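You operate a simulated robot arm through the tools that you are given. There is no shell and no other tool. Be economical: measure what you need, move in short steps, check, and stop when the job is done.

You run a simulated two-armed robot. Do the job below in one go: nothing can be reset, and whatever is moved stays where it is left.

JOB
Run the maroon trainer at about 3000 revs till the fan comes on, then idle it and switch off.
Fine: key into its holder at the end; leave the rest alone.

It is judged by the outcome, as a careful person would: the job done as asked, and still so three seconds after it is handed in. It fails if anything else is knocked over, pushed out of place, dropped, spilled or broken.

ROBOT AND FRAMES
Two 7-joint arms with three-finger grippers on one trunk, on a base that drives. Base frame: it is fixed to the floor where the robot stands at the start and does not move with it; the origin is under the middle of the robot, x ahead of it, y to its left, z up. Lengths are in mm, angles in degrees, forces in N, time in s.
The left shoulder is at the start at [30, 124, 1008], the right one opposite. With the tool pointing down near the work surface each hand reaches from about 100 to 720 mm from the robot's upright axis, wherever it stands, measured 20 degrees to its own side. Places, roughly: inside of the key holder on the maroon trainer pan [500, 100, 700]; maroon trainer belt lock nut [400, -400, 700]; maroon trainer black belt knob [400, -500, 700]; maroon trainer black clamp [900, 100, 800]; maroon trainer blue fan lever [400, -600, 800]; maroon trainer dipstick [600, -500, 900]; maroon trainer engine [700, -300, 700]; maroon trainer fuel tap [400, -700, 500]; maroon trainer ignition switch [400, 200, 700]; maroon trainer oil filler [800, -100, 900]; maroon trainer oil filter [1000, -100, 800]; maroon trainer radiator [700, -600, 800]; maroon trainer radiator cap [600, -600, 1000]; maroon trainer red brake pedal [400, 100, 100]; maroon trainer red clamp [1000, 100, 800]; maroon trainer red fuel cap [500, -800, 500]. Payload 2.2 kg a hand.
Tool frame (each hand has its own): the origin (TCP) lies between the finger pads and is the grasp point; the fingertips stand 28 mm ahead of it; z points along the fingers, y is the line along which they close. Largest opening 102 mm; the body of the gripper starts 71 mm behind the TCP.
Orientation is that of the tool frame in the base frame, as a unit quaternion [w, x, y, z]. With the fingers straight down and closing along the base's y, the tool's x points along the base's -x, its y along +y and its z along -z.

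CONTROLS
- The arms move only by the tool drive_tool. It takes "left_targets", "right_targets" or both (then of equal length, played together; a hand with none holds still); each is a list of rows, each an object of numbers (a shift or turn left out is 0, a gripper value left out holds the last): "dx", "dy", "dz": the shift along the tool's x, y, z in units of 30 mm (1.0 is 30 mm); "ax", "ay", "az": the turn, a rotation vector about the tool's x, y, z in units of 6 degrees (1.0 is 6 degrees); "jaw": the gripper command, from -1 (fully open) to 1 (shut), values between in proportion. In form: [{"dx": .., "dy": .., "dz": .., "ax": .., "ay": .., "az": .., "jaw": ..}, ...]. A call has 1 to 10 rows; each row shifts and turns the commanded pose from where the row before left it, along the tool's axes as they then stand. A call with a number of a shift or a turn outside -1 to 1 is refused whole. A row lasts 0.2 s, in which the tool goes at most 50 mm and 8.6 degrees; a call with a longer step from one row to the next is refused whole, and so is a gripper value outside its range. Where a pose cannot be reached the arm comes as near as it can. A force on the tool above 50 N (or 10 N above the force at the start of the call, whichever is more), or a blocked arm, ends the call early, and 0.2 s more pass. The fingers move at their own pace and stop on an object; they squeeze with about 40 N. The grip force told is the motor's: it shows also when the fingers shut on nothing. Time passes only in rows, and 0.2 s behind the last, so rows that do not move let the fingers close. The reply holds the time, the measured pose of the TCP, the force on the tool along the base axes, the opening and the grip force, in the units named above and with some noise, with the torque about the TCP (base axes, N m) and any sound that the robot's microphone picked up.
- Cameras (640 x 400 px; columns grow to the right, rows downward): "scene" is now at [31.4, -8.6, 1705.5]; the picture's right is [-0.15, -0.99, 0.00], its down [-0.89, 0.13, -0.44] and it looks along [0.44, -0.07, -0.90] (base axes); focal length 278 px, centre (320, 200). "left" rides on the left gripper at [72, 38, -86] in its tool frame; the picture's right is [-0.46, 0.89, 0.00], its down [-0.60, -0.32, -0.73] and it looks along [-0.65, -0.34, 0.68] (tool axes); focal length 256 px, centre (320, 200). "right" rides on the right gripper at [69, 44, -86] in its tool frame; the picture's right is [-0.53, 0.85, 0.00], its down [-0.58, -0.36, -0.73] and it looks along [-0.62, -0.39, 0.68] (tool axes); focal length 256 px, centre (320, 200). There is no depth. A picture from a camera that has moved, and an enlarged one, comes with that camera's place and axes in the base frame and with its lens.
- get_image(camera): a new picture of that camera. It takes no simulated time.
- lift_body(by): slides the trunk up (or, below 0, down) by that many mm; the arms and the scene camera ride with it, the base frame stays. It gives what a move gives, with no picture.
- steer(legs): drives the robot by 1 to 6 legs, each [ahead, left, turn to the left] in mm, mm and degrees, along the robot's own axes; the way and the turn of a leg run together, so that a leg with both is an arc; at most 1500 mm and 180 degrees a leg. The arms and the cameras ride along, it lands a little off, and it stops where it bumps. It gives what a move gives.
- aim_head(pan, tilt): turns the head with the scene camera to pan (to the left, within 143 degrees either way) and tilt (down, from -29 to 69), counted from straight ahead of the robot. It gives what a move gives.
- inspect(camera, box): a new picture of the part [left, top, right, bottom] of that camera's present view, enlarged. It takes no simulated time.
- hand_in(): hands the job in; it is judged then, once.

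Go step by step. Nothing tells you exact positions but the pictures and the camera data: compare them with the known pose of the tool, close in by small moves and look again before you grip or let go. The budget is 120 turns and 92 pictures, counting those below and the enlarged ones. Unless the task says otherwise, let go and move clear before handing in, and close with one line.

The tools are called after "Request:" as name(argument=value, ...) on one line, values as JSON. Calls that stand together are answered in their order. drive_tool: Moves the arms, as the interface text tells. Its arguments: {"type":"object","properties":{"left_targets":{"type":"array"},"right_targets":{"type":"array"}},"required":[]} The other tools are called the same way: lift_body (by) slides the trunk up or down; steer (legs) drives the base; aim_head (pan, tilt) turns the head that bears the scene camera; get_image (camera) takes a picture; inspect (camera, box) takes an enlarged picture of a part of a camera's view; hand_in () hands the job in.

At the start:

```text
t: 0.0
left_tcp_pos: [477.0, 315.8, 1039.7]
left_ee_rot: [0.0, 0.0, 1.0, 0.0]
left_ft_force: [-0.6, -0.5, 0.6]
left_torque: [0.0, -0.02, 0.0]
left_grip_width: 101.8
left_grasp_force: 0.0
right_tcp_pos: [405.7, -102.3, 981.7]
right_ee_rot: [0.0, -0.001, 1.0, 0.001]
right_ft_force: [0.3, -0.3, -1.0]
right_torque: [-0.02, 0.0, -0.04]
right_grip_width: 101.9
right_grasp_force: 0.1
trunk travel left (down, up): [-250.0, 290.0]
robot x, y, heading: [0.7, 1.0, 0.3]
head pan, tilt: [-8.6, 63.6]
```

scene: 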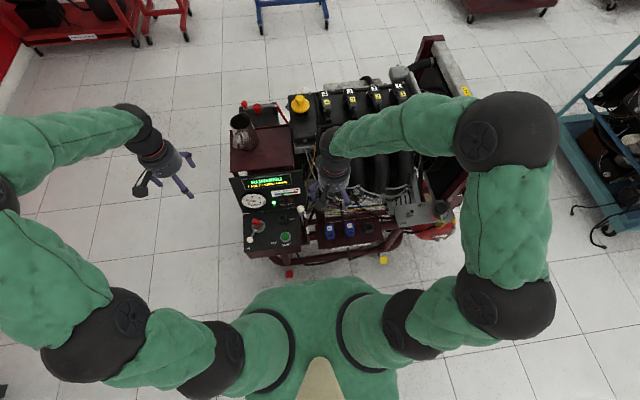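
right: 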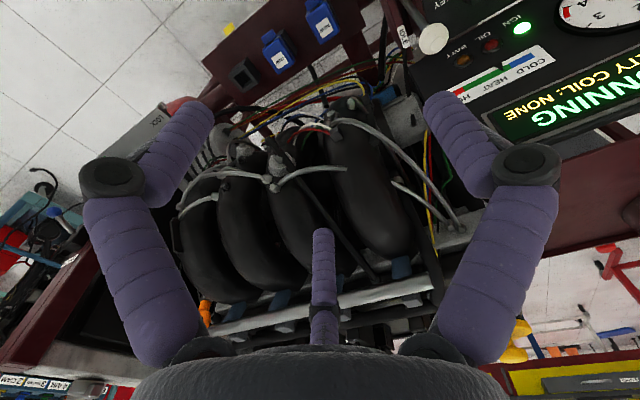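
left: 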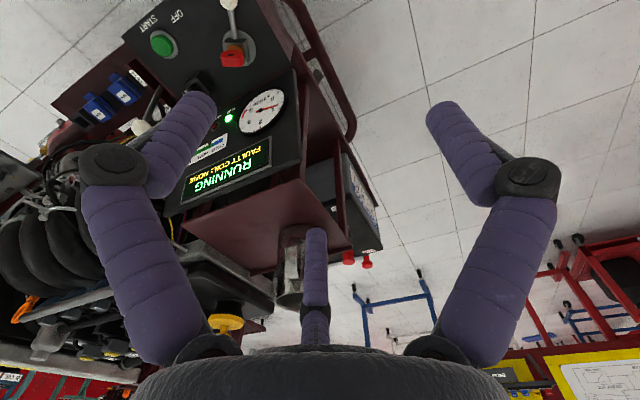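

The trainer seems to be running already (display says RUNNING, green IGN light). I'll look at the panel enlarged and find the throttle, key and key holder.

Request:
inspect(camera="scene", box=[220, 80, 340, 280])

Request:
inspect(camera="left", box=[100, 0, 360, 200])

Request:
inspect(camera="right", box=[380, 0, 640, 160])

```text
2.00 times, centred on (280, 180) of scene
camera zoom: at [31.4, -8.6, 1705.5], right [-0.15, -0.99, 0.0], down [-0.89, 0.13, -0.44], along [0.44, -0.07, -0.9], focal length 557 px, centre (400, 240)
```

zoom: 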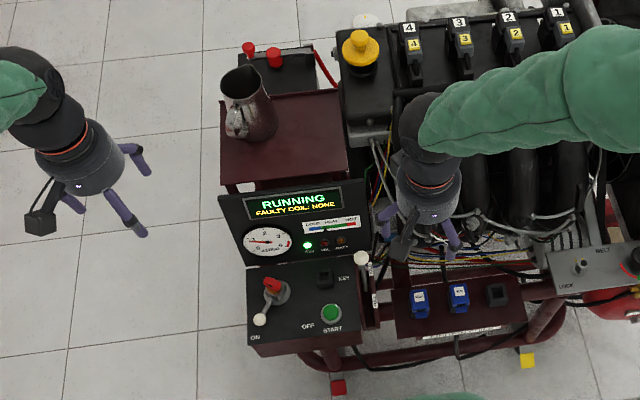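

```text
2.00 times, centred on (230, 100) of left
camera zoom: at [404.4, 352.9, 1126.0], right [0.46, 0.89, 0.0], down [0.6, -0.32, 0.73], along [0.65, -0.34, -0.68], focal length 512 px, centre (500, 400)
```

zoom: 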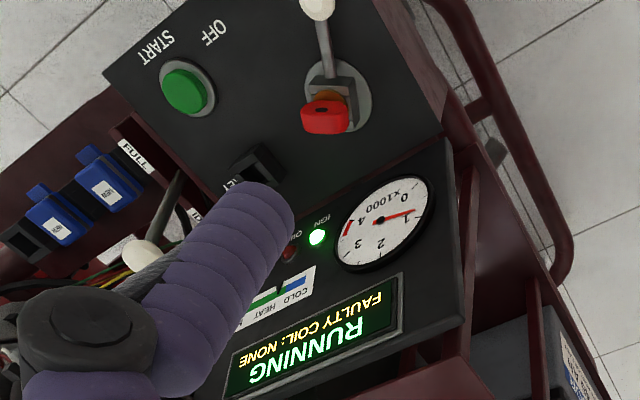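

```text
2.46 times, centred on (510, 80) of right
camera zoom: at [335.2, -59.4, 1067.3], right [0.53, 0.85, 0.0], down [0.58, -0.36, 0.73], along [0.62, -0.39, -0.68], focal length 630 px, centre (-148, 495)
```

zoom: 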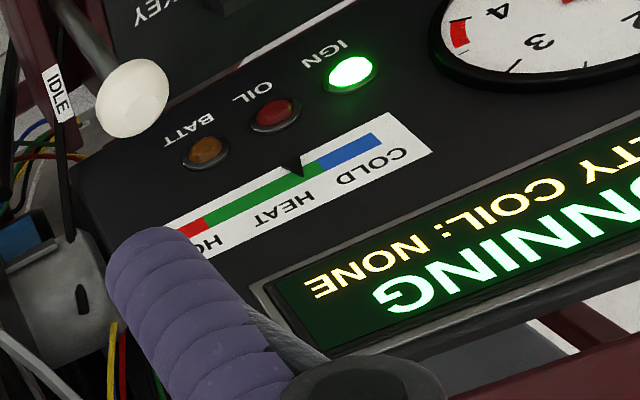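

Engine is idling at ~900 rpm, temperature mid-scale; the lever with the white knob beside the panel (IDLE/FULL) is the throttle, at about [459,-5,778]. The ignition switch with red key is near [468,171,673] and the KEY holder near [477,70,667]; I want closer views.

Request:
inspect(camera="scene", box=[235, 200, 315, 250])

Request:
drive_tool(left_targets=[{"dx": 1, "dz": 1, "dy": -0.3}, {"dx": 1, "dz": 1, "dy": -0.3}, {"dx": 1, "dz": 1, "dy": -0.3}, {"dx": 1, "dz": 1, "dy": -0.3}, {"dx": 1, "dz": 0.5}], right_targets=[{"dx": 1, "dy": -1}, {"dx": 1, "dy": -1}, {"dx": 1, "dy": -1}, {"dx": 1, "dy": -1}, {"dx": 0, "dy": -1}])

Request:
get_image(camera="left")

Request:
get_image(camera="scene")

```text
8.00 times, centred on (275, 225) of scene
camera zoom: at [31.4, -8.6, 1705.5], right [-0.15, -0.99, 0.0], down [-0.89, 0.13, -0.44], along [0.44, -0.07, -0.9], focal length 2228 px, centre (680, 0)
```

zoom: 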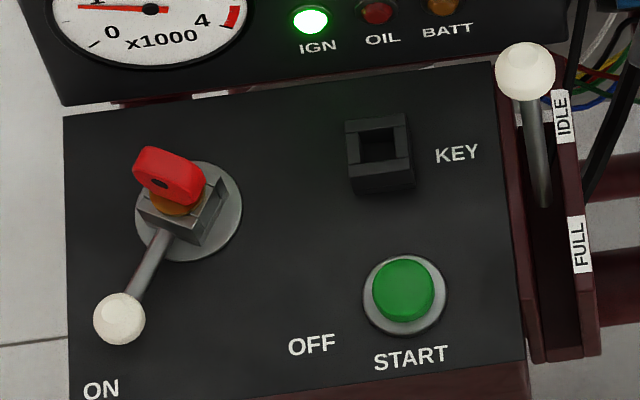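

```text
t: 1.2
left_tcp_pos: [328.8, 279.7, 905.5]
left_ee_rot: [0.0, 0.0, 1.0, 0.0]
left_ft_force: [0.5, -0.2, 0.1]
left_torque: [-0.01, 0.02, -0.02]
left_grip_width: 102.1
left_grasp_force: 0.1
right_tcp_pos: [284.1, -254.1, 983.2]
right_ee_rot: [0.0, 0.0, 1.0, 0.0]
right_ft_force: [0.4, 0.1, -0.1]
right_torque: [0.05, 0.0, -0.02]
right_grip_width: 102.0
right_grasp_force: 0.0
trunk travel left (down, up): [-250.0, 290.0]
robot x, y, heading: [0.8, -1.8, -0.2]
head pan, tilt: [-8.6, 63.6]
```

```text
84 pictures are left
camera left: at [256.7, 316.6, 991.0], right [0.47, 0.89, 0.0], down [0.6, -0.32, 0.73], along [0.65, -0.34, -0.68], focal length 256 px, centre (320, 200)
```

left: 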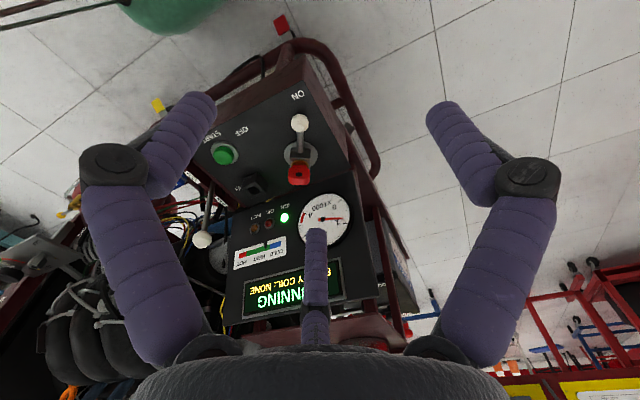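

```text
83 pictures are left
camera scene: at [30.8, -9.3, 1705.6], right [-0.15, -0.99, 0.0], down [-0.89, 0.13, -0.44], along [0.44, -0.07, -0.9], focal length 278 px, centre (320, 200)
```

scene: 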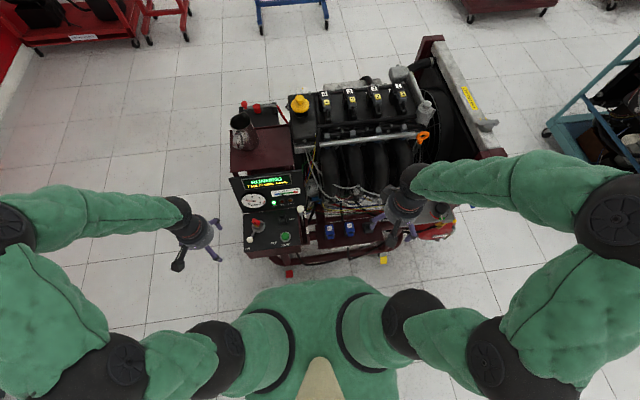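

The lever layout is clear: throttle slot runs along x with IDLE far, FULL toward me. I'll bring the right hand above and short of the throttle knob, then check.

Request:
drive_tool(right_targets=[{"dx": -0.43, "dy": 0.92, "dz": 0.31, "jaw": -0.4}, {"dx": -0.43, "dy": 0.92, "dz": 0.31}, {"dx": -0.43, "dy": 0.92, "dz": 0.31}, {"dx": -0.43, "dy": 0.92, "dz": 0.31}, {"dx": -0.43, "dy": 0.92, "dz": 0.31}, {"dx": -0.43, "dy": 0.92, "dz": 0.31}, {"dx": -0.43, "dy": 0.92, "dz": 0.31}, {"dx": -0.43, "dy": 0.92, "dz": 0.31}, {"dx": -0.43, "dy": 0.92, "dz": 0.31}])

Request:
get_image(camera="right")

Request:
inspect(camera="left", box=[160, 60, 360, 320])

Request:
inspect(camera="scene", box=[230, 160, 350, 260])

```text
t: 3.2
left_tcp_pos: [329.3, 280.8, 906.1]
left_ee_rot: [0.0, 0.0, 1.0, 0.0]
left_ft_force: [0.6, 0.4, -0.3]
left_torque: [0.02, 0.02, 0.06]
left_grip_width: 101.8
left_grasp_force: 0.0
right_tcp_pos: [404.0, -5.4, 897.8]
right_ee_rot: [-0.001, 0.0, 1.0, 0.0]
right_ft_force: [-0.4, -0.1, -0.4]
right_torque: [0.0, 0.04, 0.0]
right_grip_width: 71.4
right_grasp_force: 0.1
trunk travel left (down, up): [-250.0, 290.0]
robot x, y, heading: [-0.2, -0.5, -0.0]
head pan, tilt: [-8.6, 63.6]
```

```text
82 pictures are left
camera right: at [334.2, 38.7, 983.7], right [0.53, 0.85, 0.0], down [0.58, -0.36, 0.73], along [0.62, -0.39, -0.68], focal length 256 px, centre (320, 200)
```

right: 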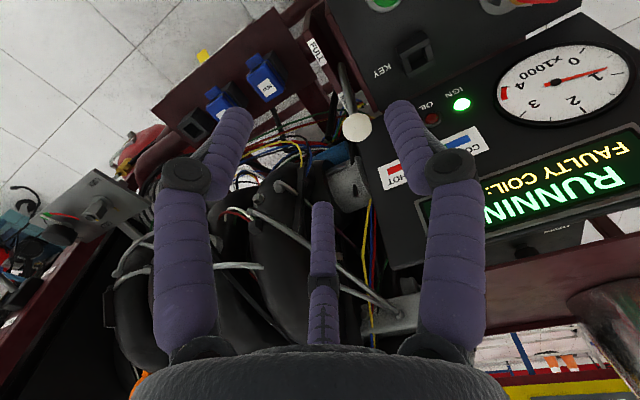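

```text
1.54 times, centred on (260, 190) of left
camera zoom: at [257.7, 317.7, 990.6], right [0.47, 0.89, 0.0], down [0.6, -0.32, 0.73], along [0.65, -0.34, -0.68], focal length 394 px, centre (412, 215)
```

zoom: 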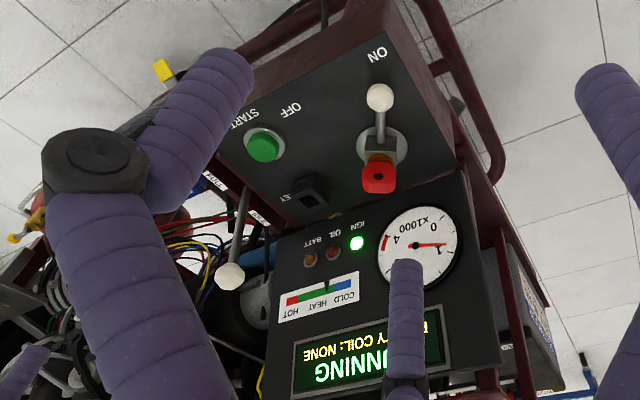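

```text
4.00 times, centred on (290, 210) of scene
camera zoom: at [32.1, -7.6, 1705.5], right [-0.15, -0.99, 0.0], down [-0.89, 0.13, -0.44], along [0.44, -0.07, -0.9], focal length 1114 px, centre (440, 160)
```

zoom: 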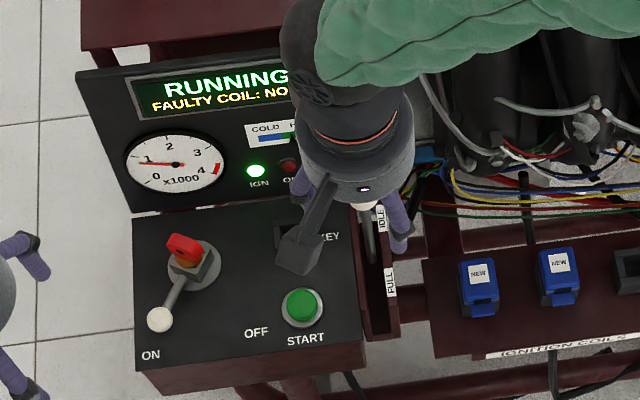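

Triangulating from three cameras puts the throttle knob at about [467,-4,763]. I'll go above it and check with the cameras.

Request:
drive_tool(right_targets=[{"dx": -0.5, "dz": 0.8}, {"dx": -0.5, "dz": 0.8}, {"dx": -0.5, "dz": 0.8}, {"dx": -0.6, "dz": 0.8}])

Request:
get_image(camera="right")

Request:
inspect(camera="left", box=[160, 60, 360, 320])

```text
t: 4.2
left_tcp_pos: [328.3, 279.4, 905.2]
left_ee_rot: [0.0, 0.0, 1.0, 0.0]
left_ft_force: [0.3, -0.5, -0.6]
left_torque: [0.0, 0.01, -0.01]
left_grip_width: 102.1
left_grasp_force: 0.0
right_tcp_pos: [466.2, -5.6, 800.0]
right_ee_rot: [0.0, 0.0, 1.0, 0.0]
right_ft_force: [0.8, 0.2, -0.7]
right_torque: [0.0, 0.02, 0.0]
right_grip_width: 71.2
right_grasp_force: 0.1
trunk travel left (down, up): [-250.0, 290.0]
robot x, y, heading: [3.2, -0.4, 0.1]
head pan, tilt: [-8.6, 63.6]
```

```text
79 pictures are left
camera right: at [396.9, 36.7, 886.1], right [0.53, 0.85, 0.0], down [0.58, -0.36, 0.73], along [0.62, -0.39, -0.68], focal length 256 px, centre (320, 200)
```

right: 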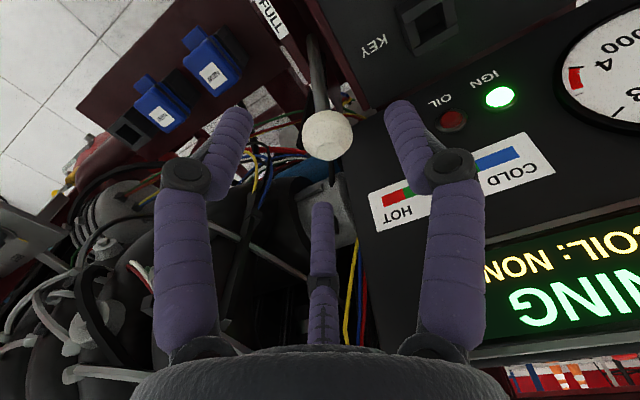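

```text
1.54 times, centred on (260, 190) of left
camera zoom: at [257.6, 317.0, 990.8], right [0.47, 0.89, 0.0], down [0.6, -0.32, 0.73], along [0.65, -0.34, -0.68], focal length 394 px, centre (412, 215)
```

zoom: 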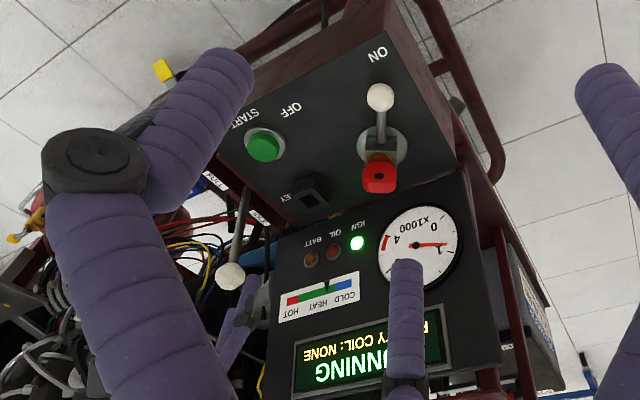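

Knob is centred just below the hand, at about [466,-3,763]. Descend and grip it.

Request:
drive_tool(right_targets=[{"dz": 0.6, "dy": 0.08}, {"dz": 0.6}, {"jaw": 1}, {}, {}])

Request:
inspect(camera="left", box=[160, 60, 360, 320])

Request:
get_image(camera="right")

```text
t: 5.4
left_tcp_pos: [328.2, 278.5, 905.2]
left_ee_rot: [-0.001, 0.0, 1.0, 0.0]
left_ft_force: [-0.1, 0.4, -1.2]
left_torque: [-0.03, -0.01, -0.04]
left_grip_width: 102.1
left_grasp_force: 0.0
right_tcp_pos: [465.5, -2.3, 766.8]
right_ee_rot: [0.0, 0.0, 1.0, -0.001]
right_ft_force: [3.3, -4.7, 1.4]
right_torque: [-0.15, -0.16, -0.04]
right_grip_width: 26.1
right_grasp_force: 45.1
trunk travel left (down, up): [-250.0, 290.0]
robot x, y, heading: [-0.6, 0.7, 0.2]
head pan, tilt: [-8.6, 63.6]
```

```text
1.54 times, centred on (260, 190) of left
camera zoom: at [257.3, 316.8, 991.0], right [0.47, 0.89, 0.0], down [0.6, -0.32, 0.73], along [0.65, -0.34, -0.68], focal length 394 px, centre (412, 215)
```

zoom: 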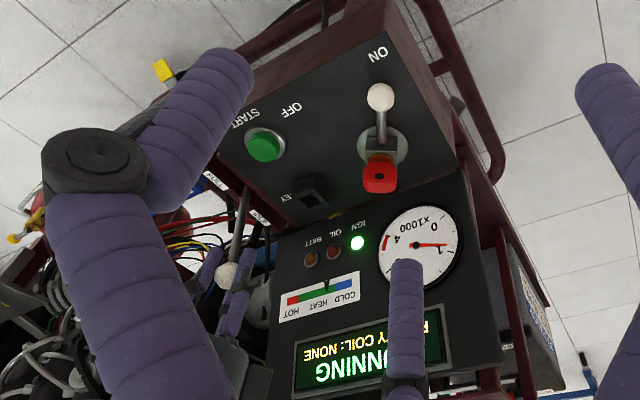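

```text
76 pictures are left
camera right: at [395.8, 41.0, 852.0], right [0.53, 0.84, 0.0], down [0.58, -0.37, 0.73], along [0.62, -0.39, -0.68], focal length 256 px, centre (320, 200)
```

right: 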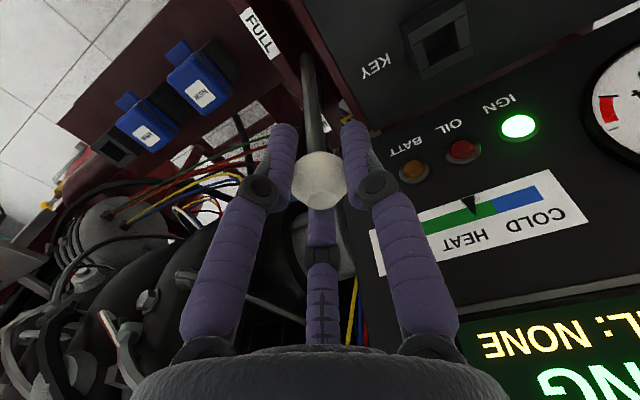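

Knob is gripped (26 mm). The lever leans away by ~20°, so I'll pull it toward me in small steps along its arc and watch the tach.

Request:
drive_tool(right_targets=[{"dx": 0.33, "dz": -0.12}, {"dx": 0.33, "dz": -0.1}, {}, {}])

Request:
inspect(camera="left", box=[160, 60, 360, 320])

```text
t: 6.4
left_tcp_pos: [330.2, 278.3, 905.0]
left_ee_rot: [-0.001, 0.0, 1.0, -0.001]
left_ft_force: [0.3, 0.6, 0.2]
left_torque: [0.04, 0.0, 0.02]
left_grip_width: 102.1
left_grasp_force: 0.1
right_tcp_pos: [443.3, -2.6, 770.3]
right_ee_rot: [-0.001, -0.001, 1.0, 0.0]
right_ft_force: [3.2, 0.3, -19.7]
right_torque: [0.29, -0.29, 0.03]
right_grip_width: 26.3
right_grasp_force: 45.2
trunk travel left (down, up): [-250.0, 290.0]
robot x, y, heading: [-2.6, -2.9, -0.0]
head pan, tilt: [-8.6, 63.6]
```

```text
1.54 times, centred on (260, 190) of left
camera zoom: at [258.1, 317.2, 990.5], right [0.46, 0.89, 0.0], down [0.6, -0.32, 0.73], along [0.65, -0.34, -0.68], focal length 394 px, centre (412, 215)
```

zoom: 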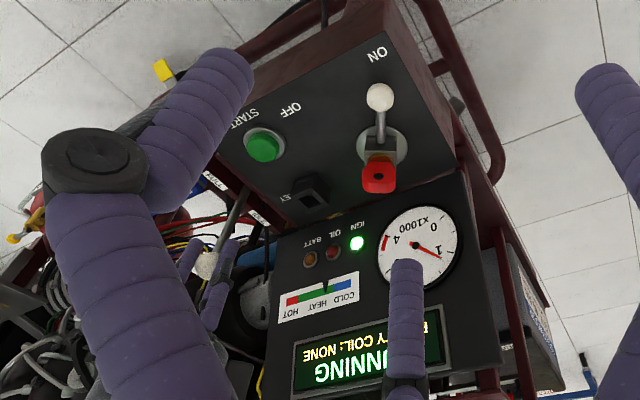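

Revs rose to ~1300 with 20 mm. Continue, dropping slightly since the arm pulled upward too much.

Request:
drive_tool(right_targets=[{"dx": 0.4, "dz": 0.1}, {"dx": 0.4, "dz": 0.0}, {}, {}])

Request:
inspect(camera="left", box=[160, 60, 360, 320])

```text
t: 7.4
left_tcp_pos: [328.9, 279.3, 905.1]
left_ee_rot: [0.001, 0.0, 1.0, 0.0]
left_ft_force: [-0.6, -0.1, 0.2]
left_torque: [0.01, 0.0, 0.03]
left_grip_width: 102.0
left_grasp_force: 0.0
right_tcp_pos: [423.8, -2.2, 770.2]
right_ee_rot: [0.001, 0.0, 1.0, 0.0]
right_ft_force: [8.5, -1.1, 0.6]
right_torque: [0.24, -0.94, 0.06]
right_grip_width: 26.2
right_grasp_force: 44.9
trunk travel left (down, up): [-250.0, 290.0]
robot x, y, heading: [1.5, 4.6, -0.2]
head pan, tilt: [-8.6, 63.6]
```

```text
1.54 times, centred on (260, 190) of left
camera zoom: at [257.7, 317.1, 990.9], right [0.47, 0.89, 0.0], down [0.6, -0.32, 0.73], along [0.65, -0.34, -0.68], focal length 394 px, centre (412, 215)
```

zoom: 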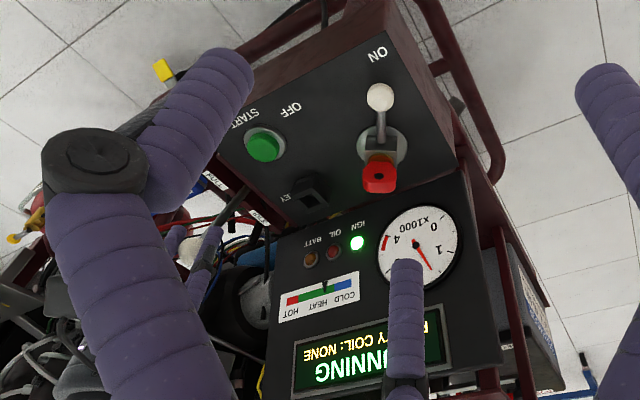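

About 1700 now. Two more steps, and I'll read the gauge from the scene camera.

Request:
drive_tool(right_targets=[{"dx": 0.5, "dz": 0.03}, {"dx": 0.5, "dz": 0.07}, {}, {}])

Request:
inspect(camera="scene", box=[235, 180, 335, 250])

```text
t: 8.4
left_tcp_pos: [331.1, 279.0, 904.8]
left_ee_rot: [-0.001, 0.0, 1.0, 0.0]
left_ft_force: [0.3, -0.5, -1.2]
left_torque: [0.0, 0.0, 0.01]
left_grip_width: 101.8
left_grasp_force: 0.0
right_tcp_pos: [390.5, -1.6, 764.8]
right_ee_rot: [-0.002, 0.0, 1.0, -0.001]
right_ft_force: [12.6, -3.5, -31.2]
right_torque: [0.06, 0.1, 0.12]
right_grip_width: 26.2
right_grasp_force: 44.5
trunk travel left (down, up): [-250.0, 290.0]
robot x, y, heading: [-0.8, 0.4, -0.4]
head pan, tilt: [-8.6, 63.6]
```

```text
5.71 times, centred on (285, 215) of scene
camera zoom: at [34.9, -9.0, 1705.3], right [-0.15, -0.99, 0.0], down [-0.89, 0.13, -0.44], along [0.44, -0.07, -0.9], focal length 1592 px, centre (520, 114)
```

zoom: 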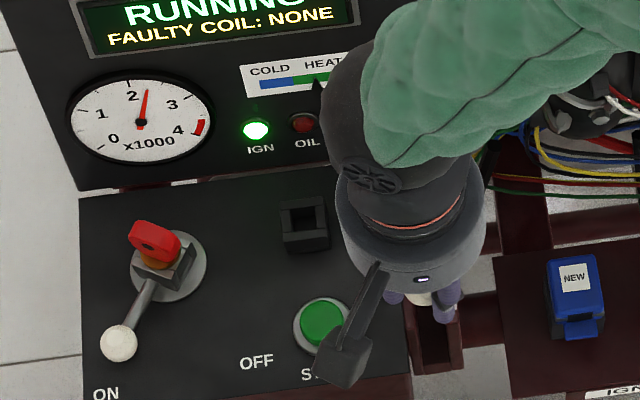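

~2250 rpm. Continue down the far side of the arc.

Request:
drive_tool(right_targets=[{"dx": 0.3, "dz": 0.25}, {"dx": 0.35, "dz": 0.2}, {"dx": 0.2, "dz": 0.1}, {}, {}])

Request:
inspect(camera="scene", box=[235, 180, 335, 250])

```text
t: 9.6
left_tcp_pos: [329.4, 279.4, 905.0]
left_ee_rot: [0.0, 0.0, 1.0, 0.0]
left_ft_force: [0.1, 0.3, 0.4]
left_torque: [-0.03, 0.0, 0.0]
left_grip_width: 102.0
left_grasp_force: 0.1
right_tcp_pos: [368.5, -2.1, 750.8]
right_ee_rot: [0.001, -0.001, 1.0, 0.001]
right_ft_force: [16.2, 6.0, 2.5]
right_torque: [0.1, -1.78, 0.03]
right_grip_width: 26.2
right_grasp_force: 44.9
trunk travel left (down, up): [-250.0, 290.0]
robot x, y, heading: [-1.7, 1.5, 0.1]
head pan, tilt: [-8.6, 63.6]
```

```text
5.71 times, centred on (285, 215) of scene
camera zoom: at [32.7, -7.7, 1705.5], right [-0.15, -0.99, 0.0], down [-0.89, 0.13, -0.44], along [0.44, -0.07, -0.9], focal length 1592 px, centre (520, 114)
```

zoom: 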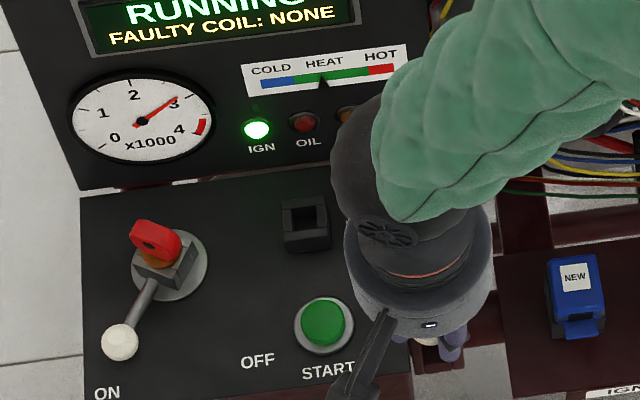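

Needle near 2900. Hold here with the knob in hand and wait, checking tach and temperature.

Request:
drive_tool(right_targets=[{"dx": 0.05, "dz": 0.02}, {}, {}, {}, {}, {}, {}, {}, {}, {}])

Request:
get_image(camera="scene")

Request:
inspect(camera="scene", box=[235, 180, 335, 250])

```text
t: 11.8
left_tcp_pos: [330.0, 279.1, 904.3]
left_ee_rot: [-0.002, 0.001, 1.0, 0.0]
left_ft_force: [0.1, -0.2, -0.2]
left_torque: [0.02, 0.02, 0.02]
left_grip_width: 102.1
left_grasp_force: 0.1
right_tcp_pos: [366.0, -0.8, 751.0]
right_ee_rot: [0.0, 0.0, 1.0, 0.0]
right_ft_force: [17.7, 9.7, -4.1]
right_torque: [-0.02, -1.41, -0.12]
right_grip_width: 25.8
right_grasp_force: 45.2
trunk travel left (down, up): [-250.0, 290.0]
robot x, y, heading: [0.7, -2.5, 0.0]
head pan, tilt: [-8.6, 63.6]
```

```text
71 pictures are left
camera scene: at [33.2, -7.4, 1705.5], right [-0.15, -0.99, 0.0], down [-0.89, 0.13, -0.44], along [0.44, -0.07, -0.9], focal length 278 px, centre (320, 200)
```

scene: 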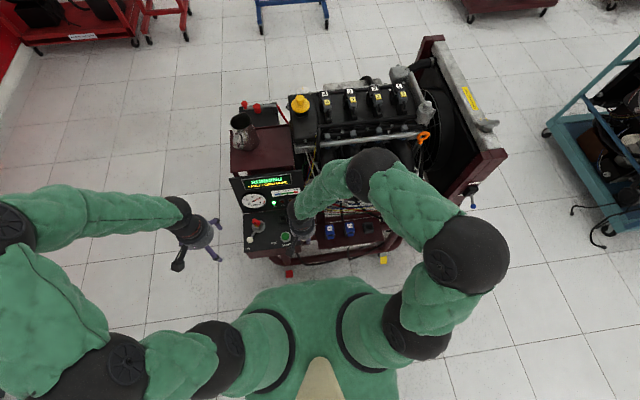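

```text
5.71 times, centred on (285, 215) of scene
camera zoom: at [33.2, -7.4, 1705.5], right [-0.15, -0.99, 0.0], down [-0.89, 0.13, -0.44], along [0.44, -0.07, -0.9], focal length 1592 px, centre (520, 114)
```

zoom: 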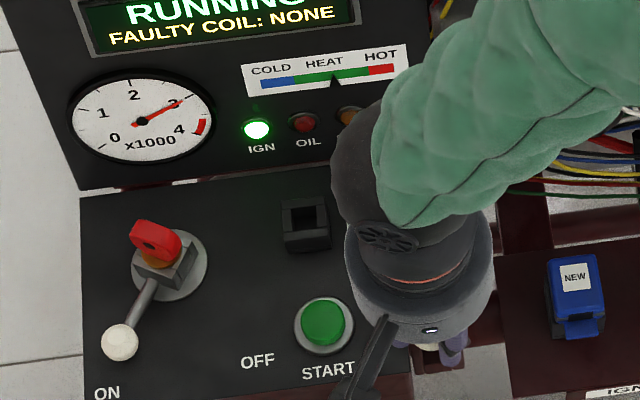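

Right at 3000, temperature climbing toward the red. I hold and look at the radiator fan.

Request:
drive_tool(right_targets=[{}, {}, {}, {}, {}, {}, {}, {}, {}, {}])

Request:
inspect(camera="scene", box=[390, 30, 510, 220])

Request:
inspect(camera="scene", box=[235, 180, 335, 250])

```text
t: 14.0
left_tcp_pos: [330.1, 280.2, 904.1]
left_ee_rot: [0.0, 0.001, 1.0, -0.001]
left_ft_force: [-0.1, -0.4, -1.4]
left_torque: [-0.01, 0.01, 0.03]
left_grip_width: 101.8
left_grasp_force: 0.1
right_tcp_pos: [365.8, -2.6, 748.5]
right_ee_rot: [0.0, 0.0, 1.0, 0.0]
right_ft_force: [16.1, 12.3, -5.9]
right_torque: [-0.01, -1.17, -0.13]
right_grip_width: 25.8
right_grasp_force: 45.5
trunk travel left (down, up): [-250.0, 290.0]
robot x, y, heading: [2.3, -0.8, -0.3]
head pan, tilt: [-8.6, 63.6]
```

```text
2.11 times, centred on (450, 125) of scene
camera zoom: at [33.3, -7.3, 1705.5], right [-0.15, -0.99, 0.0], down [-0.89, 0.13, -0.44], along [0.44, -0.07, -0.9], focal length 586 px, centre (46, 358)
```

zoom: 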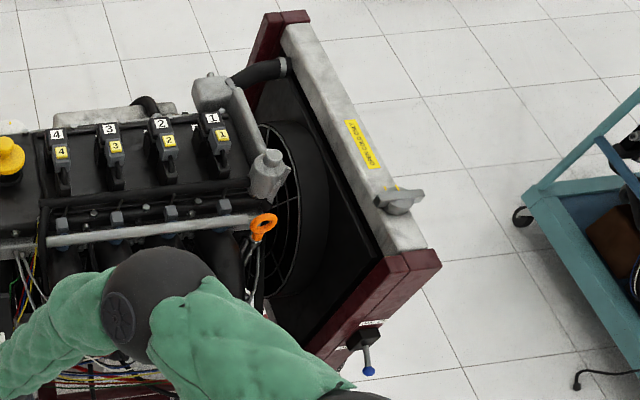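

```text
5.71 times, centred on (285, 215) of scene
camera zoom: at [33.3, -7.3, 1705.5], right [-0.15, -0.99, 0.0], down [-0.89, 0.13, -0.44], along [0.44, -0.07, -0.9], focal length 1592 px, centre (520, 114)
```

zoom: 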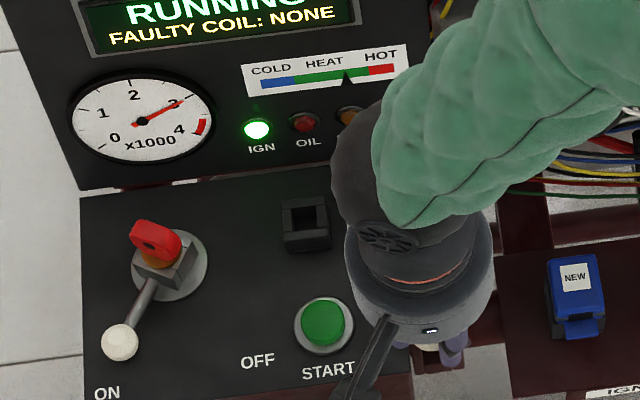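

Still holding 3000; temperature approaching the top of green. Wait in shorter steps and check the fan lever's label.

Request:
drive_tool(right_targets=[{}, {}, {}, {}, {}, {}])

Request:
inspect(camera="scene", box=[435, 60, 500, 215])

Request:
inspect(camera="scene", box=[240, 170, 460, 250])

```text
t: 15.4
left_tcp_pos: [331.4, 280.5, 905.5]
left_ee_rot: [-0.001, -0.001, 1.0, -0.001]
left_ft_force: [-0.1, -0.4, 0.2]
left_torque: [-0.01, -0.02, 0.01]
left_grip_width: 101.9
left_grasp_force: 0.0
right_tcp_pos: [365.9, -2.2, 749.5]
right_ee_rot: [0.0, 0.0, 1.0, 0.0]
right_ft_force: [15.1, 12.2, -7.3]
right_torque: [0.02, -1.06, -0.15]
right_grip_width: 25.8
right_grasp_force: 44.5
trunk travel left (down, up): [-250.0, 290.0]
robot x, y, heading: [-2.0, -1.8, -0.3]
head pan, tilt: [-8.6, 63.6]
```

```text
2.58 times, centred on (468, 138) of scene
camera zoom: at [33.3, -7.2, 1705.5], right [-0.15, -0.99, 0.0], down [-0.89, 0.13, -0.44], along [0.44, -0.07, -0.9], focal length 719 px, centre (-61, 361)
```

zoom: 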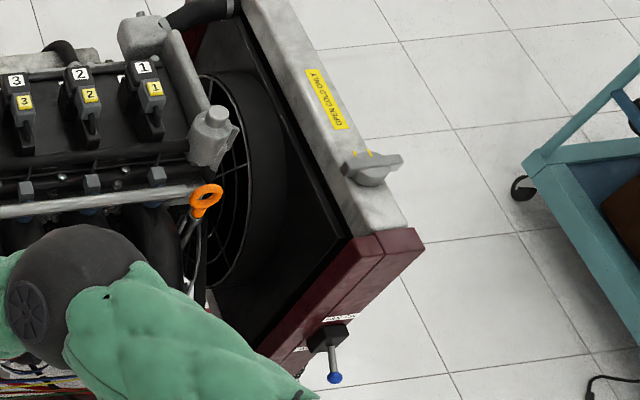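

```text
2.91 times, centred on (350, 210) of scene
camera zoom: at [33.3, -7.2, 1705.5], right [-0.15, -0.99, 0.0], down [-0.89, 0.13, -0.44], along [0.44, -0.07, -0.9], focal length 810 px, centre (233, 171)
```

zoom: 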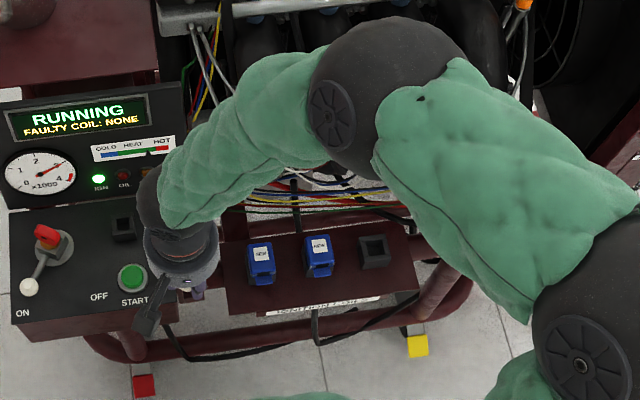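

The lever label is tiny; zoom in on it and keep waiting.

Request:
inspect(camera="scene", box=[455, 175, 487, 211])

Request:
drive_tool(right_targets=[{}, {}, {}, {}, {}])

Request:
inspect(camera="scene", box=[235, 180, 335, 250])

```text
11.11 times, centred on (471, 193) of scene
camera zoom: at [33.3, -7.2, 1705.5], right [-0.15, -0.99, 0.0], down [-0.89, 0.13, -0.44], along [0.44, -0.07, -0.9], focal length 3095 px, centre (-1358, 278)
```

zoom: 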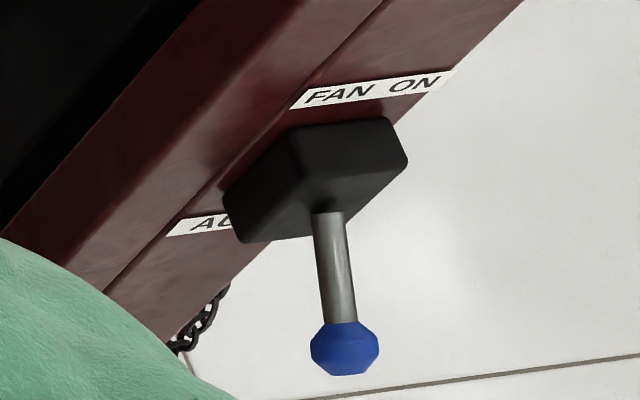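

```text
t: 16.6
left_tcp_pos: [329.6, 279.7, 904.5]
left_ee_rot: [0.0, 0.0, 1.0, -0.001]
left_ft_force: [-0.7, 0.1, 0.3]
left_torque: [0.03, -0.02, 0.01]
left_grip_width: 102.0
left_grasp_force: 0.1
right_tcp_pos: [365.9, -2.5, 749.2]
right_ee_rot: [-0.001, 0.0, 1.0, 0.0]
right_ft_force: [14.7, 12.8, -7.4]
right_torque: [0.02, -0.98, -0.14]
right_grip_width: 26.1
right_grasp_force: 45.2
trunk travel left (down, up): [-250.0, 290.0]
robot x, y, heading: [-2.5, -0.3, -0.0]
head pan, tilt: [-8.6, 63.6]
```

```text
5.71 times, centred on (285, 215) of scene
camera zoom: at [33.3, -7.2, 1705.5], right [-0.15, -0.99, 0.0], down [-0.89, 0.13, -0.44], along [0.44, -0.07, -0.9], focal length 1592 px, centre (520, 114)
```

zoom: 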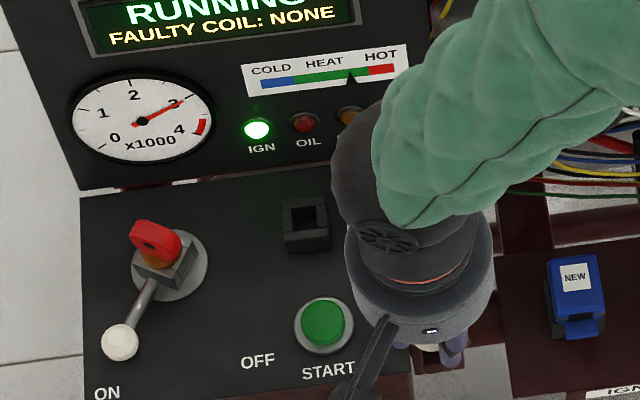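

The fan lever has AUTO/FAN ON; it's left alone. Temperature pointer still creeping up; wait more.

Request:
drive_tool(right_targets=[{}, {}, {}, {}, {}, {}, {}, {}, {}, {}])

Request:
get_image(camera="scene")

Request:
inspect(camera="scene", box=[235, 180, 335, 250])

```text
t: 18.8
left_tcp_pos: [328.6, 280.6, 904.4]
left_ee_rot: [-0.001, 0.0, 1.0, -0.002]
left_ft_force: [0.5, -0.1, 0.2]
left_torque: [0.0, 0.01, -0.03]
left_grip_width: 102.0
left_grasp_force: 0.0
right_tcp_pos: [366.2, -0.9, 748.8]
right_ee_rot: [-0.001, 0.0, 1.0, -0.001]
right_ft_force: [14.0, 12.2, -8.2]
right_torque: [-0.01, -0.81, -0.18]
right_grip_width: 25.6
right_grasp_force: 44.7
trunk travel left (down, up): [-250.0, 290.0]
robot x, y, heading: [1.8, -0.9, -0.1]
head pan, tilt: [-8.6, 63.6]
```

```text
63 pictures are left
camera scene: at [33.2, -7.1, 1705.5], right [-0.15, -0.99, 0.0], down [-0.89, 0.13, -0.44], along [0.44, -0.07, -0.9], focal length 278 px, centre (320, 200)
```

scene: 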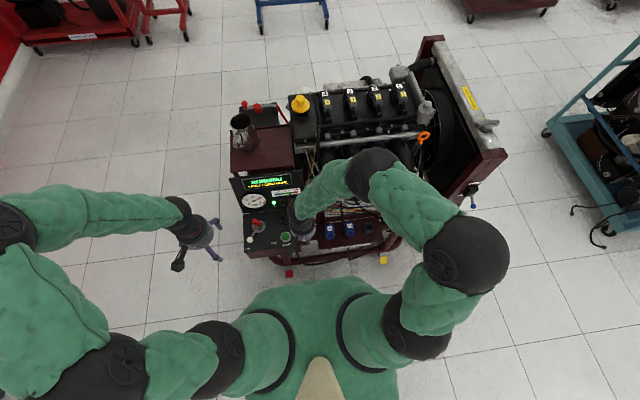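

```text
5.71 times, centred on (285, 215) of scene
camera zoom: at [33.2, -7.1, 1705.5], right [-0.15, -0.99, 0.0], down [-0.89, 0.13, -0.44], along [0.44, -0.07, -0.9], focal length 1592 px, centre (520, 114)
```

zoom: 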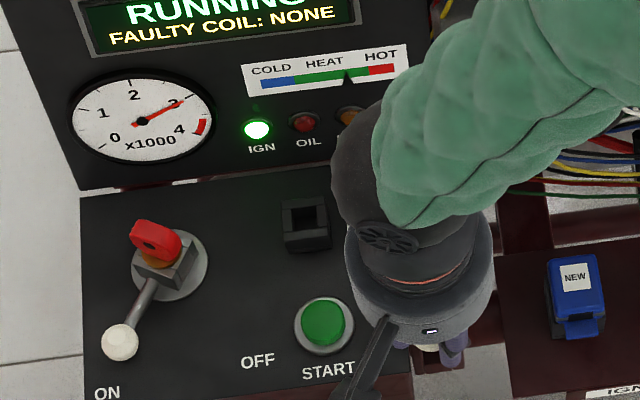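

The temperature pointer has dropped, so the fan has likely come on. I check the fan blades for motion with two pictures.

Request:
inspect(camera="scene", box=[415, 70, 475, 170])

Request:
drive_tool(right_targets=[{}])

Request:
inspect(camera="scene", box=[415, 70, 475, 170])

```text
4.00 times, centred on (445, 120) of scene
camera zoom: at [33.2, -7.1, 1705.5], right [-0.15, -0.99, 0.0], down [-0.89, 0.13, -0.44], along [0.44, -0.07, -0.9], focal length 1114 px, centre (-180, 520)
```

zoom: 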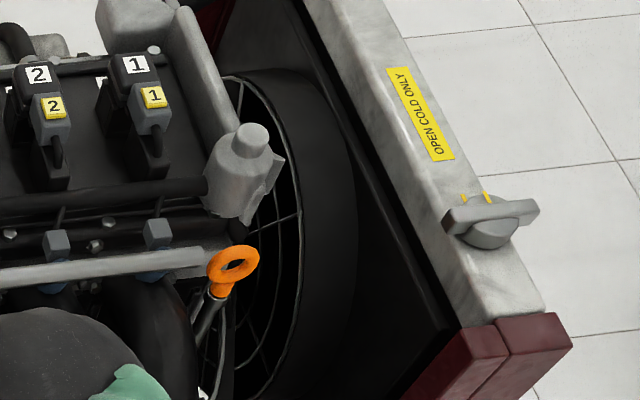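

```text
t: 19.2
left_tcp_pos: [329.5, 281.4, 904.7]
left_ee_rot: [-0.001, 0.0, 1.0, -0.001]
left_ft_force: [-0.1, 0.6, -0.2]
left_torque: [0.01, 0.02, 0.0]
left_grip_width: 102.1
left_grasp_force: 0.1
right_tcp_pos: [365.3, -1.9, 748.4]
right_ee_rot: [0.0, 0.0, 1.0, 0.0]
right_ft_force: [13.8, 12.6, -7.5]
right_torque: [0.0, -0.81, -0.16]
right_grip_width: 26.0
right_grasp_force: 45.5
trunk travel left (down, up): [-250.0, 290.0]
robot x, y, heading: [-2.7, -2.3, 0.3]
head pan, tilt: [-8.6, 63.6]
```

```text
4.00 times, centred on (445, 120) of scene
camera zoom: at [33.2, -7.1, 1705.5], right [-0.15, -0.99, 0.0], down [-0.89, 0.13, -0.44], along [0.44, -0.07, -0.9], focal length 1114 px, centre (-180, 520)
```

zoom: 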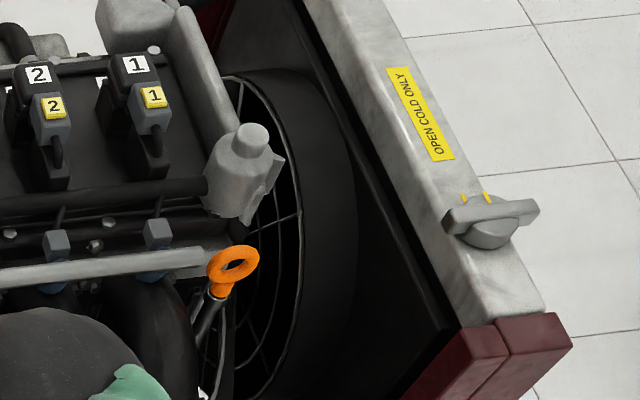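

Blades aren't visible from here, so I judge by temperature; one more check.

Request:
drive_tool(right_targets=[{}, {}, {}, {}, {}])

Request:
inspect(camera="scene", box=[260, 180, 310, 210])

Request:
inspect(camera="scene", box=[410, 85, 450, 150])

```text
t: 20.4
left_tcp_pos: [330.0, 279.4, 903.8]
left_ee_rot: [-0.001, -0.001, 1.0, -0.001]
left_ft_force: [-0.6, -0.4, -0.5]
left_torque: [0.01, -0.03, -0.03]
left_grip_width: 101.8
left_grasp_force: 0.0
right_tcp_pos: [365.1, -1.7, 748.0]
right_ee_rot: [0.0, 0.0, 1.0, 0.0]
right_ft_force: [14.0, 13.8, -7.8]
right_torque: [0.0, -0.72, -0.14]
right_grip_width: 26.0
right_grasp_force: 44.4
trunk travel left (down, up): [-250.0, 290.0]
robot x, y, heading: [2.1, 0.6, 0.1]
head pan, tilt: [-8.6, 63.6]
```

```text
12.80 times, centred on (285, 195) of scene
camera zoom: at [33.2, -7.1, 1705.5], right [-0.15, -0.99, 0.0], down [-0.89, 0.13, -0.44], along [0.44, -0.07, -0.9], focal length 3565 px, centre (768, 264)
```

zoom: 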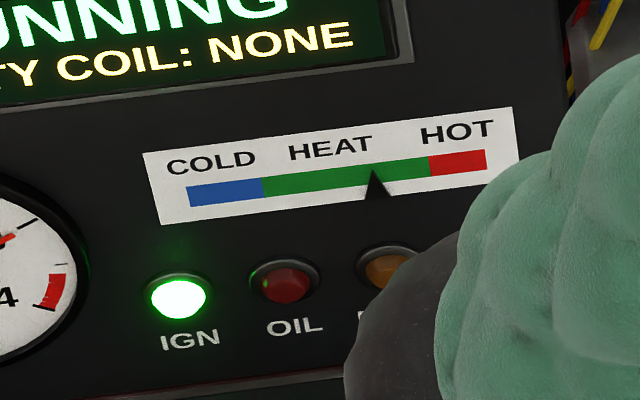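

```text
6.15 times, centred on (430, 118) of scene
camera zoom: at [33.2, -7.1, 1705.5], right [-0.15, -0.99, 0.0], down [-0.89, 0.13, -0.44], along [0.44, -0.07, -0.9], focal length 1714 px, centre (-357, 708)
```

zoom: 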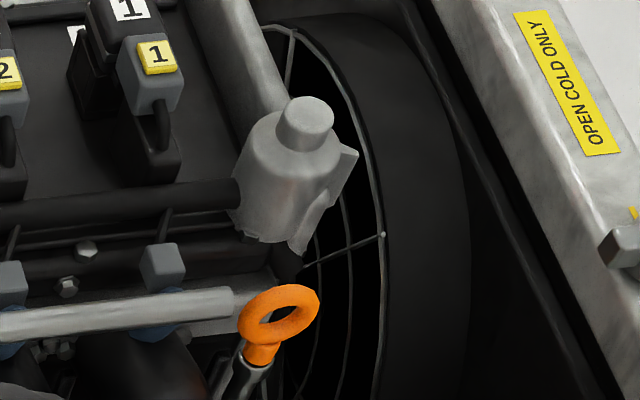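

The pointer is barely lower than before; I need to know if it cycles. Take a short time series.

Request:
drive_tool(right_targets=[{}, {}, {}, {}])

Request:
inspect(camera="scene", box=[260, 180, 310, 210])

Request:
drive_tool(right_targets=[{}, {}, {}, {}])

Request:
inspect(camera="scene", box=[260, 180, 310, 210])

```text
t: 21.4
left_tcp_pos: [329.4, 280.8, 903.4]
left_ee_rot: [-0.001, 0.0, 1.0, -0.001]
left_ft_force: [0.3, 0.1, 0.4]
left_torque: [-0.01, 0.02, 0.0]
left_grip_width: 102.3
left_grasp_force: 0.1
right_tcp_pos: [364.1, -1.6, 748.2]
right_ee_rot: [0.0, 0.001, 1.0, 0.001]
right_ft_force: [12.0, 13.9, -7.1]
right_torque: [0.02, -0.61, -0.16]
right_grip_width: 26.1
right_grasp_force: 44.6
trunk travel left (down, up): [-250.0, 290.0]
robot x, y, heading: [-1.3, 1.6, 0.0]
head pan, tilt: [-8.6, 63.6]
```

```text
12.80 times, centred on (285, 195) of scene
camera zoom: at [33.1, -7.0, 1705.5], right [-0.15, -0.99, 0.0], down [-0.89, 0.13, -0.44], along [0.44, -0.07, -0.9], focal length 3565 px, centre (768, 264)
```

zoom: 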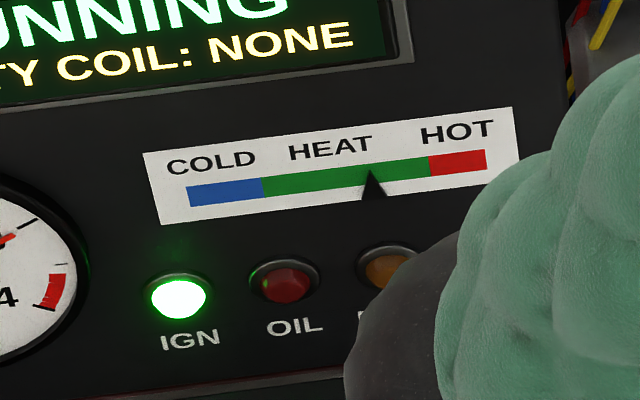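

```text
t: 22.4
left_tcp_pos: [330.2, 280.1, 903.8]
left_ee_rot: [0.0, 0.001, 1.0, -0.001]
left_ft_force: [-0.1, -0.1, -0.5]
left_torque: [-0.03, 0.03, 0.01]
left_grip_width: 101.8
left_grasp_force: 0.0
right_tcp_pos: [364.5, -2.0, 748.8]
right_ee_rot: [0.0, 0.0, 1.0, 0.0]
right_ft_force: [11.9, 14.0, -7.1]
right_torque: [0.03, -0.59, -0.16]
right_grip_width: 25.8
right_grasp_force: 45.4
trunk travel left (down, up): [-250.0, 290.0]
robot x, y, heading: [-3.2, 3.2, 0.1]
head pan, tilt: [-8.6, 63.6]
```

```text
12.80 times, centred on (285, 195) of scene
camera zoom: at [33.1, -7.0, 1705.5], right [-0.15, -0.99, 0.0], down [-0.89, 0.13, -0.44], along [0.44, -0.07, -0.9], focal length 3565 px, centre (768, 264)
```

zoom: 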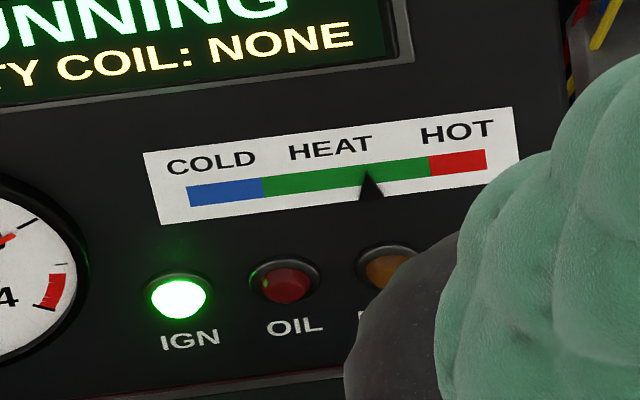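

Temperature settles lower in a steady decay – the fan came on and stays on. Now return the throttle along the same arc to IDLE.

Request:
drive_tool(right_targets=[{"dx": -0.3, "dz": -0.15}, {"dx": -0.3, "dz": -0.2}, {"dx": -0.3, "dz": -0.22}, {"dx": -0.5, "dz": -0.07}, {"dx": -0.5, "dz": -0.03}, {"dx": -0.4}, {"dx": -0.4, "dz": -0.0}, {"dx": -0.33, "dz": 0.05}, {"dx": -0.33, "dz": 0.07}, {}])

Request:
inspect(camera="scene", box=[235, 180, 335, 250])

```text
t: 24.6
left_tcp_pos: [328.3, 280.9, 905.6]
left_ee_rot: [0.0, 0.0, 1.0, -0.001]
left_ft_force: [0.1, -0.2, 0.0]
left_torque: [-0.01, -0.04, -0.01]
left_grip_width: 101.9
left_grasp_force: 0.1
right_tcp_pos: [464.0, -2.9, 767.0]
right_ee_rot: [0.0, 0.0, 1.0, 0.0]
right_ft_force: [-5.5, 15.7, 8.0]
right_torque: [0.2, 0.83, 0.0]
right_grip_width: 26.3
right_grasp_force: 44.9
trunk travel left (down, up): [-250.0, 290.0]
robot x, y, heading: [-4.3, 3.6, 0.1]
head pan, tilt: [-8.6, 63.6]
```

```text
5.71 times, centred on (285, 215) of scene
camera zoom: at [30.3, -6.8, 1705.6], right [-0.15, -0.99, 0.0], down [-0.89, 0.13, -0.44], along [0.44, -0.07, -0.9], focal length 1592 px, centre (520, 114)
```

zoom: 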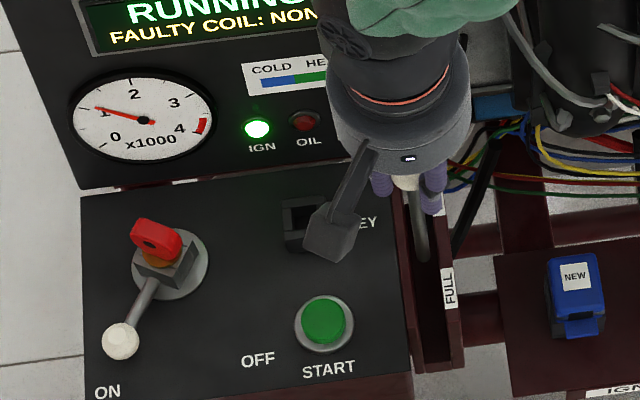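

Revs back near 1000–1100. Nudge to the stop and wait to settle.

Request:
drive_tool(right_targets=[{"dx": -0.15, "dz": 0.06}, {}, {}, {}, {}])

Request:
inspect(camera="scene", box=[235, 180, 335, 250])

```text
t: 25.8
left_tcp_pos: [328.8, 279.5, 904.5]
left_ee_rot: [0.001, 0.0, 1.0, 0.0]
left_ft_force: [0.5, -0.1, 0.1]
left_torque: [0.0, -0.03, 0.0]
left_grip_width: 101.8
left_grasp_force: 0.0
right_tcp_pos: [468.2, -1.7, 766.1]
right_ee_rot: [0.001, 0.0, 1.0, 0.0]
right_ft_force: [-6.4, 4.8, 16.4]
right_torque: [-0.02, 0.28, -0.16]
right_grip_width: 26.2
right_grasp_force: 44.0
trunk travel left (down, up): [-250.0, 290.0]
robot x, y, heading: [0.7, -1.6, 0.1]
head pan, tilt: [-8.6, 63.6]
```

```text
5.71 times, centred on (285, 215) of scene
camera zoom: at [29.6, -8.1, 1705.6], right [-0.15, -0.99, 0.0], down [-0.89, 0.13, -0.44], along [0.44, -0.07, -0.9], focal length 1592 px, centre (520, 114)
```

zoom: 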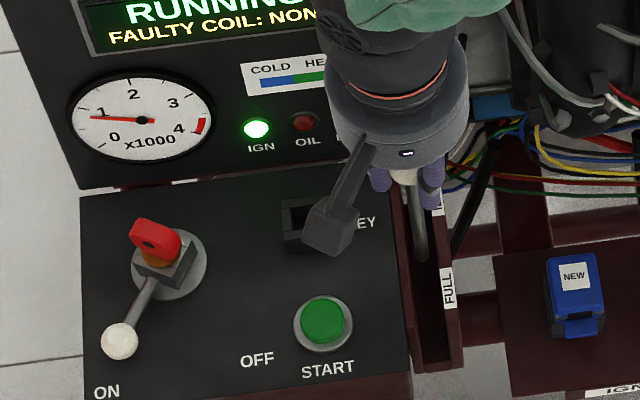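

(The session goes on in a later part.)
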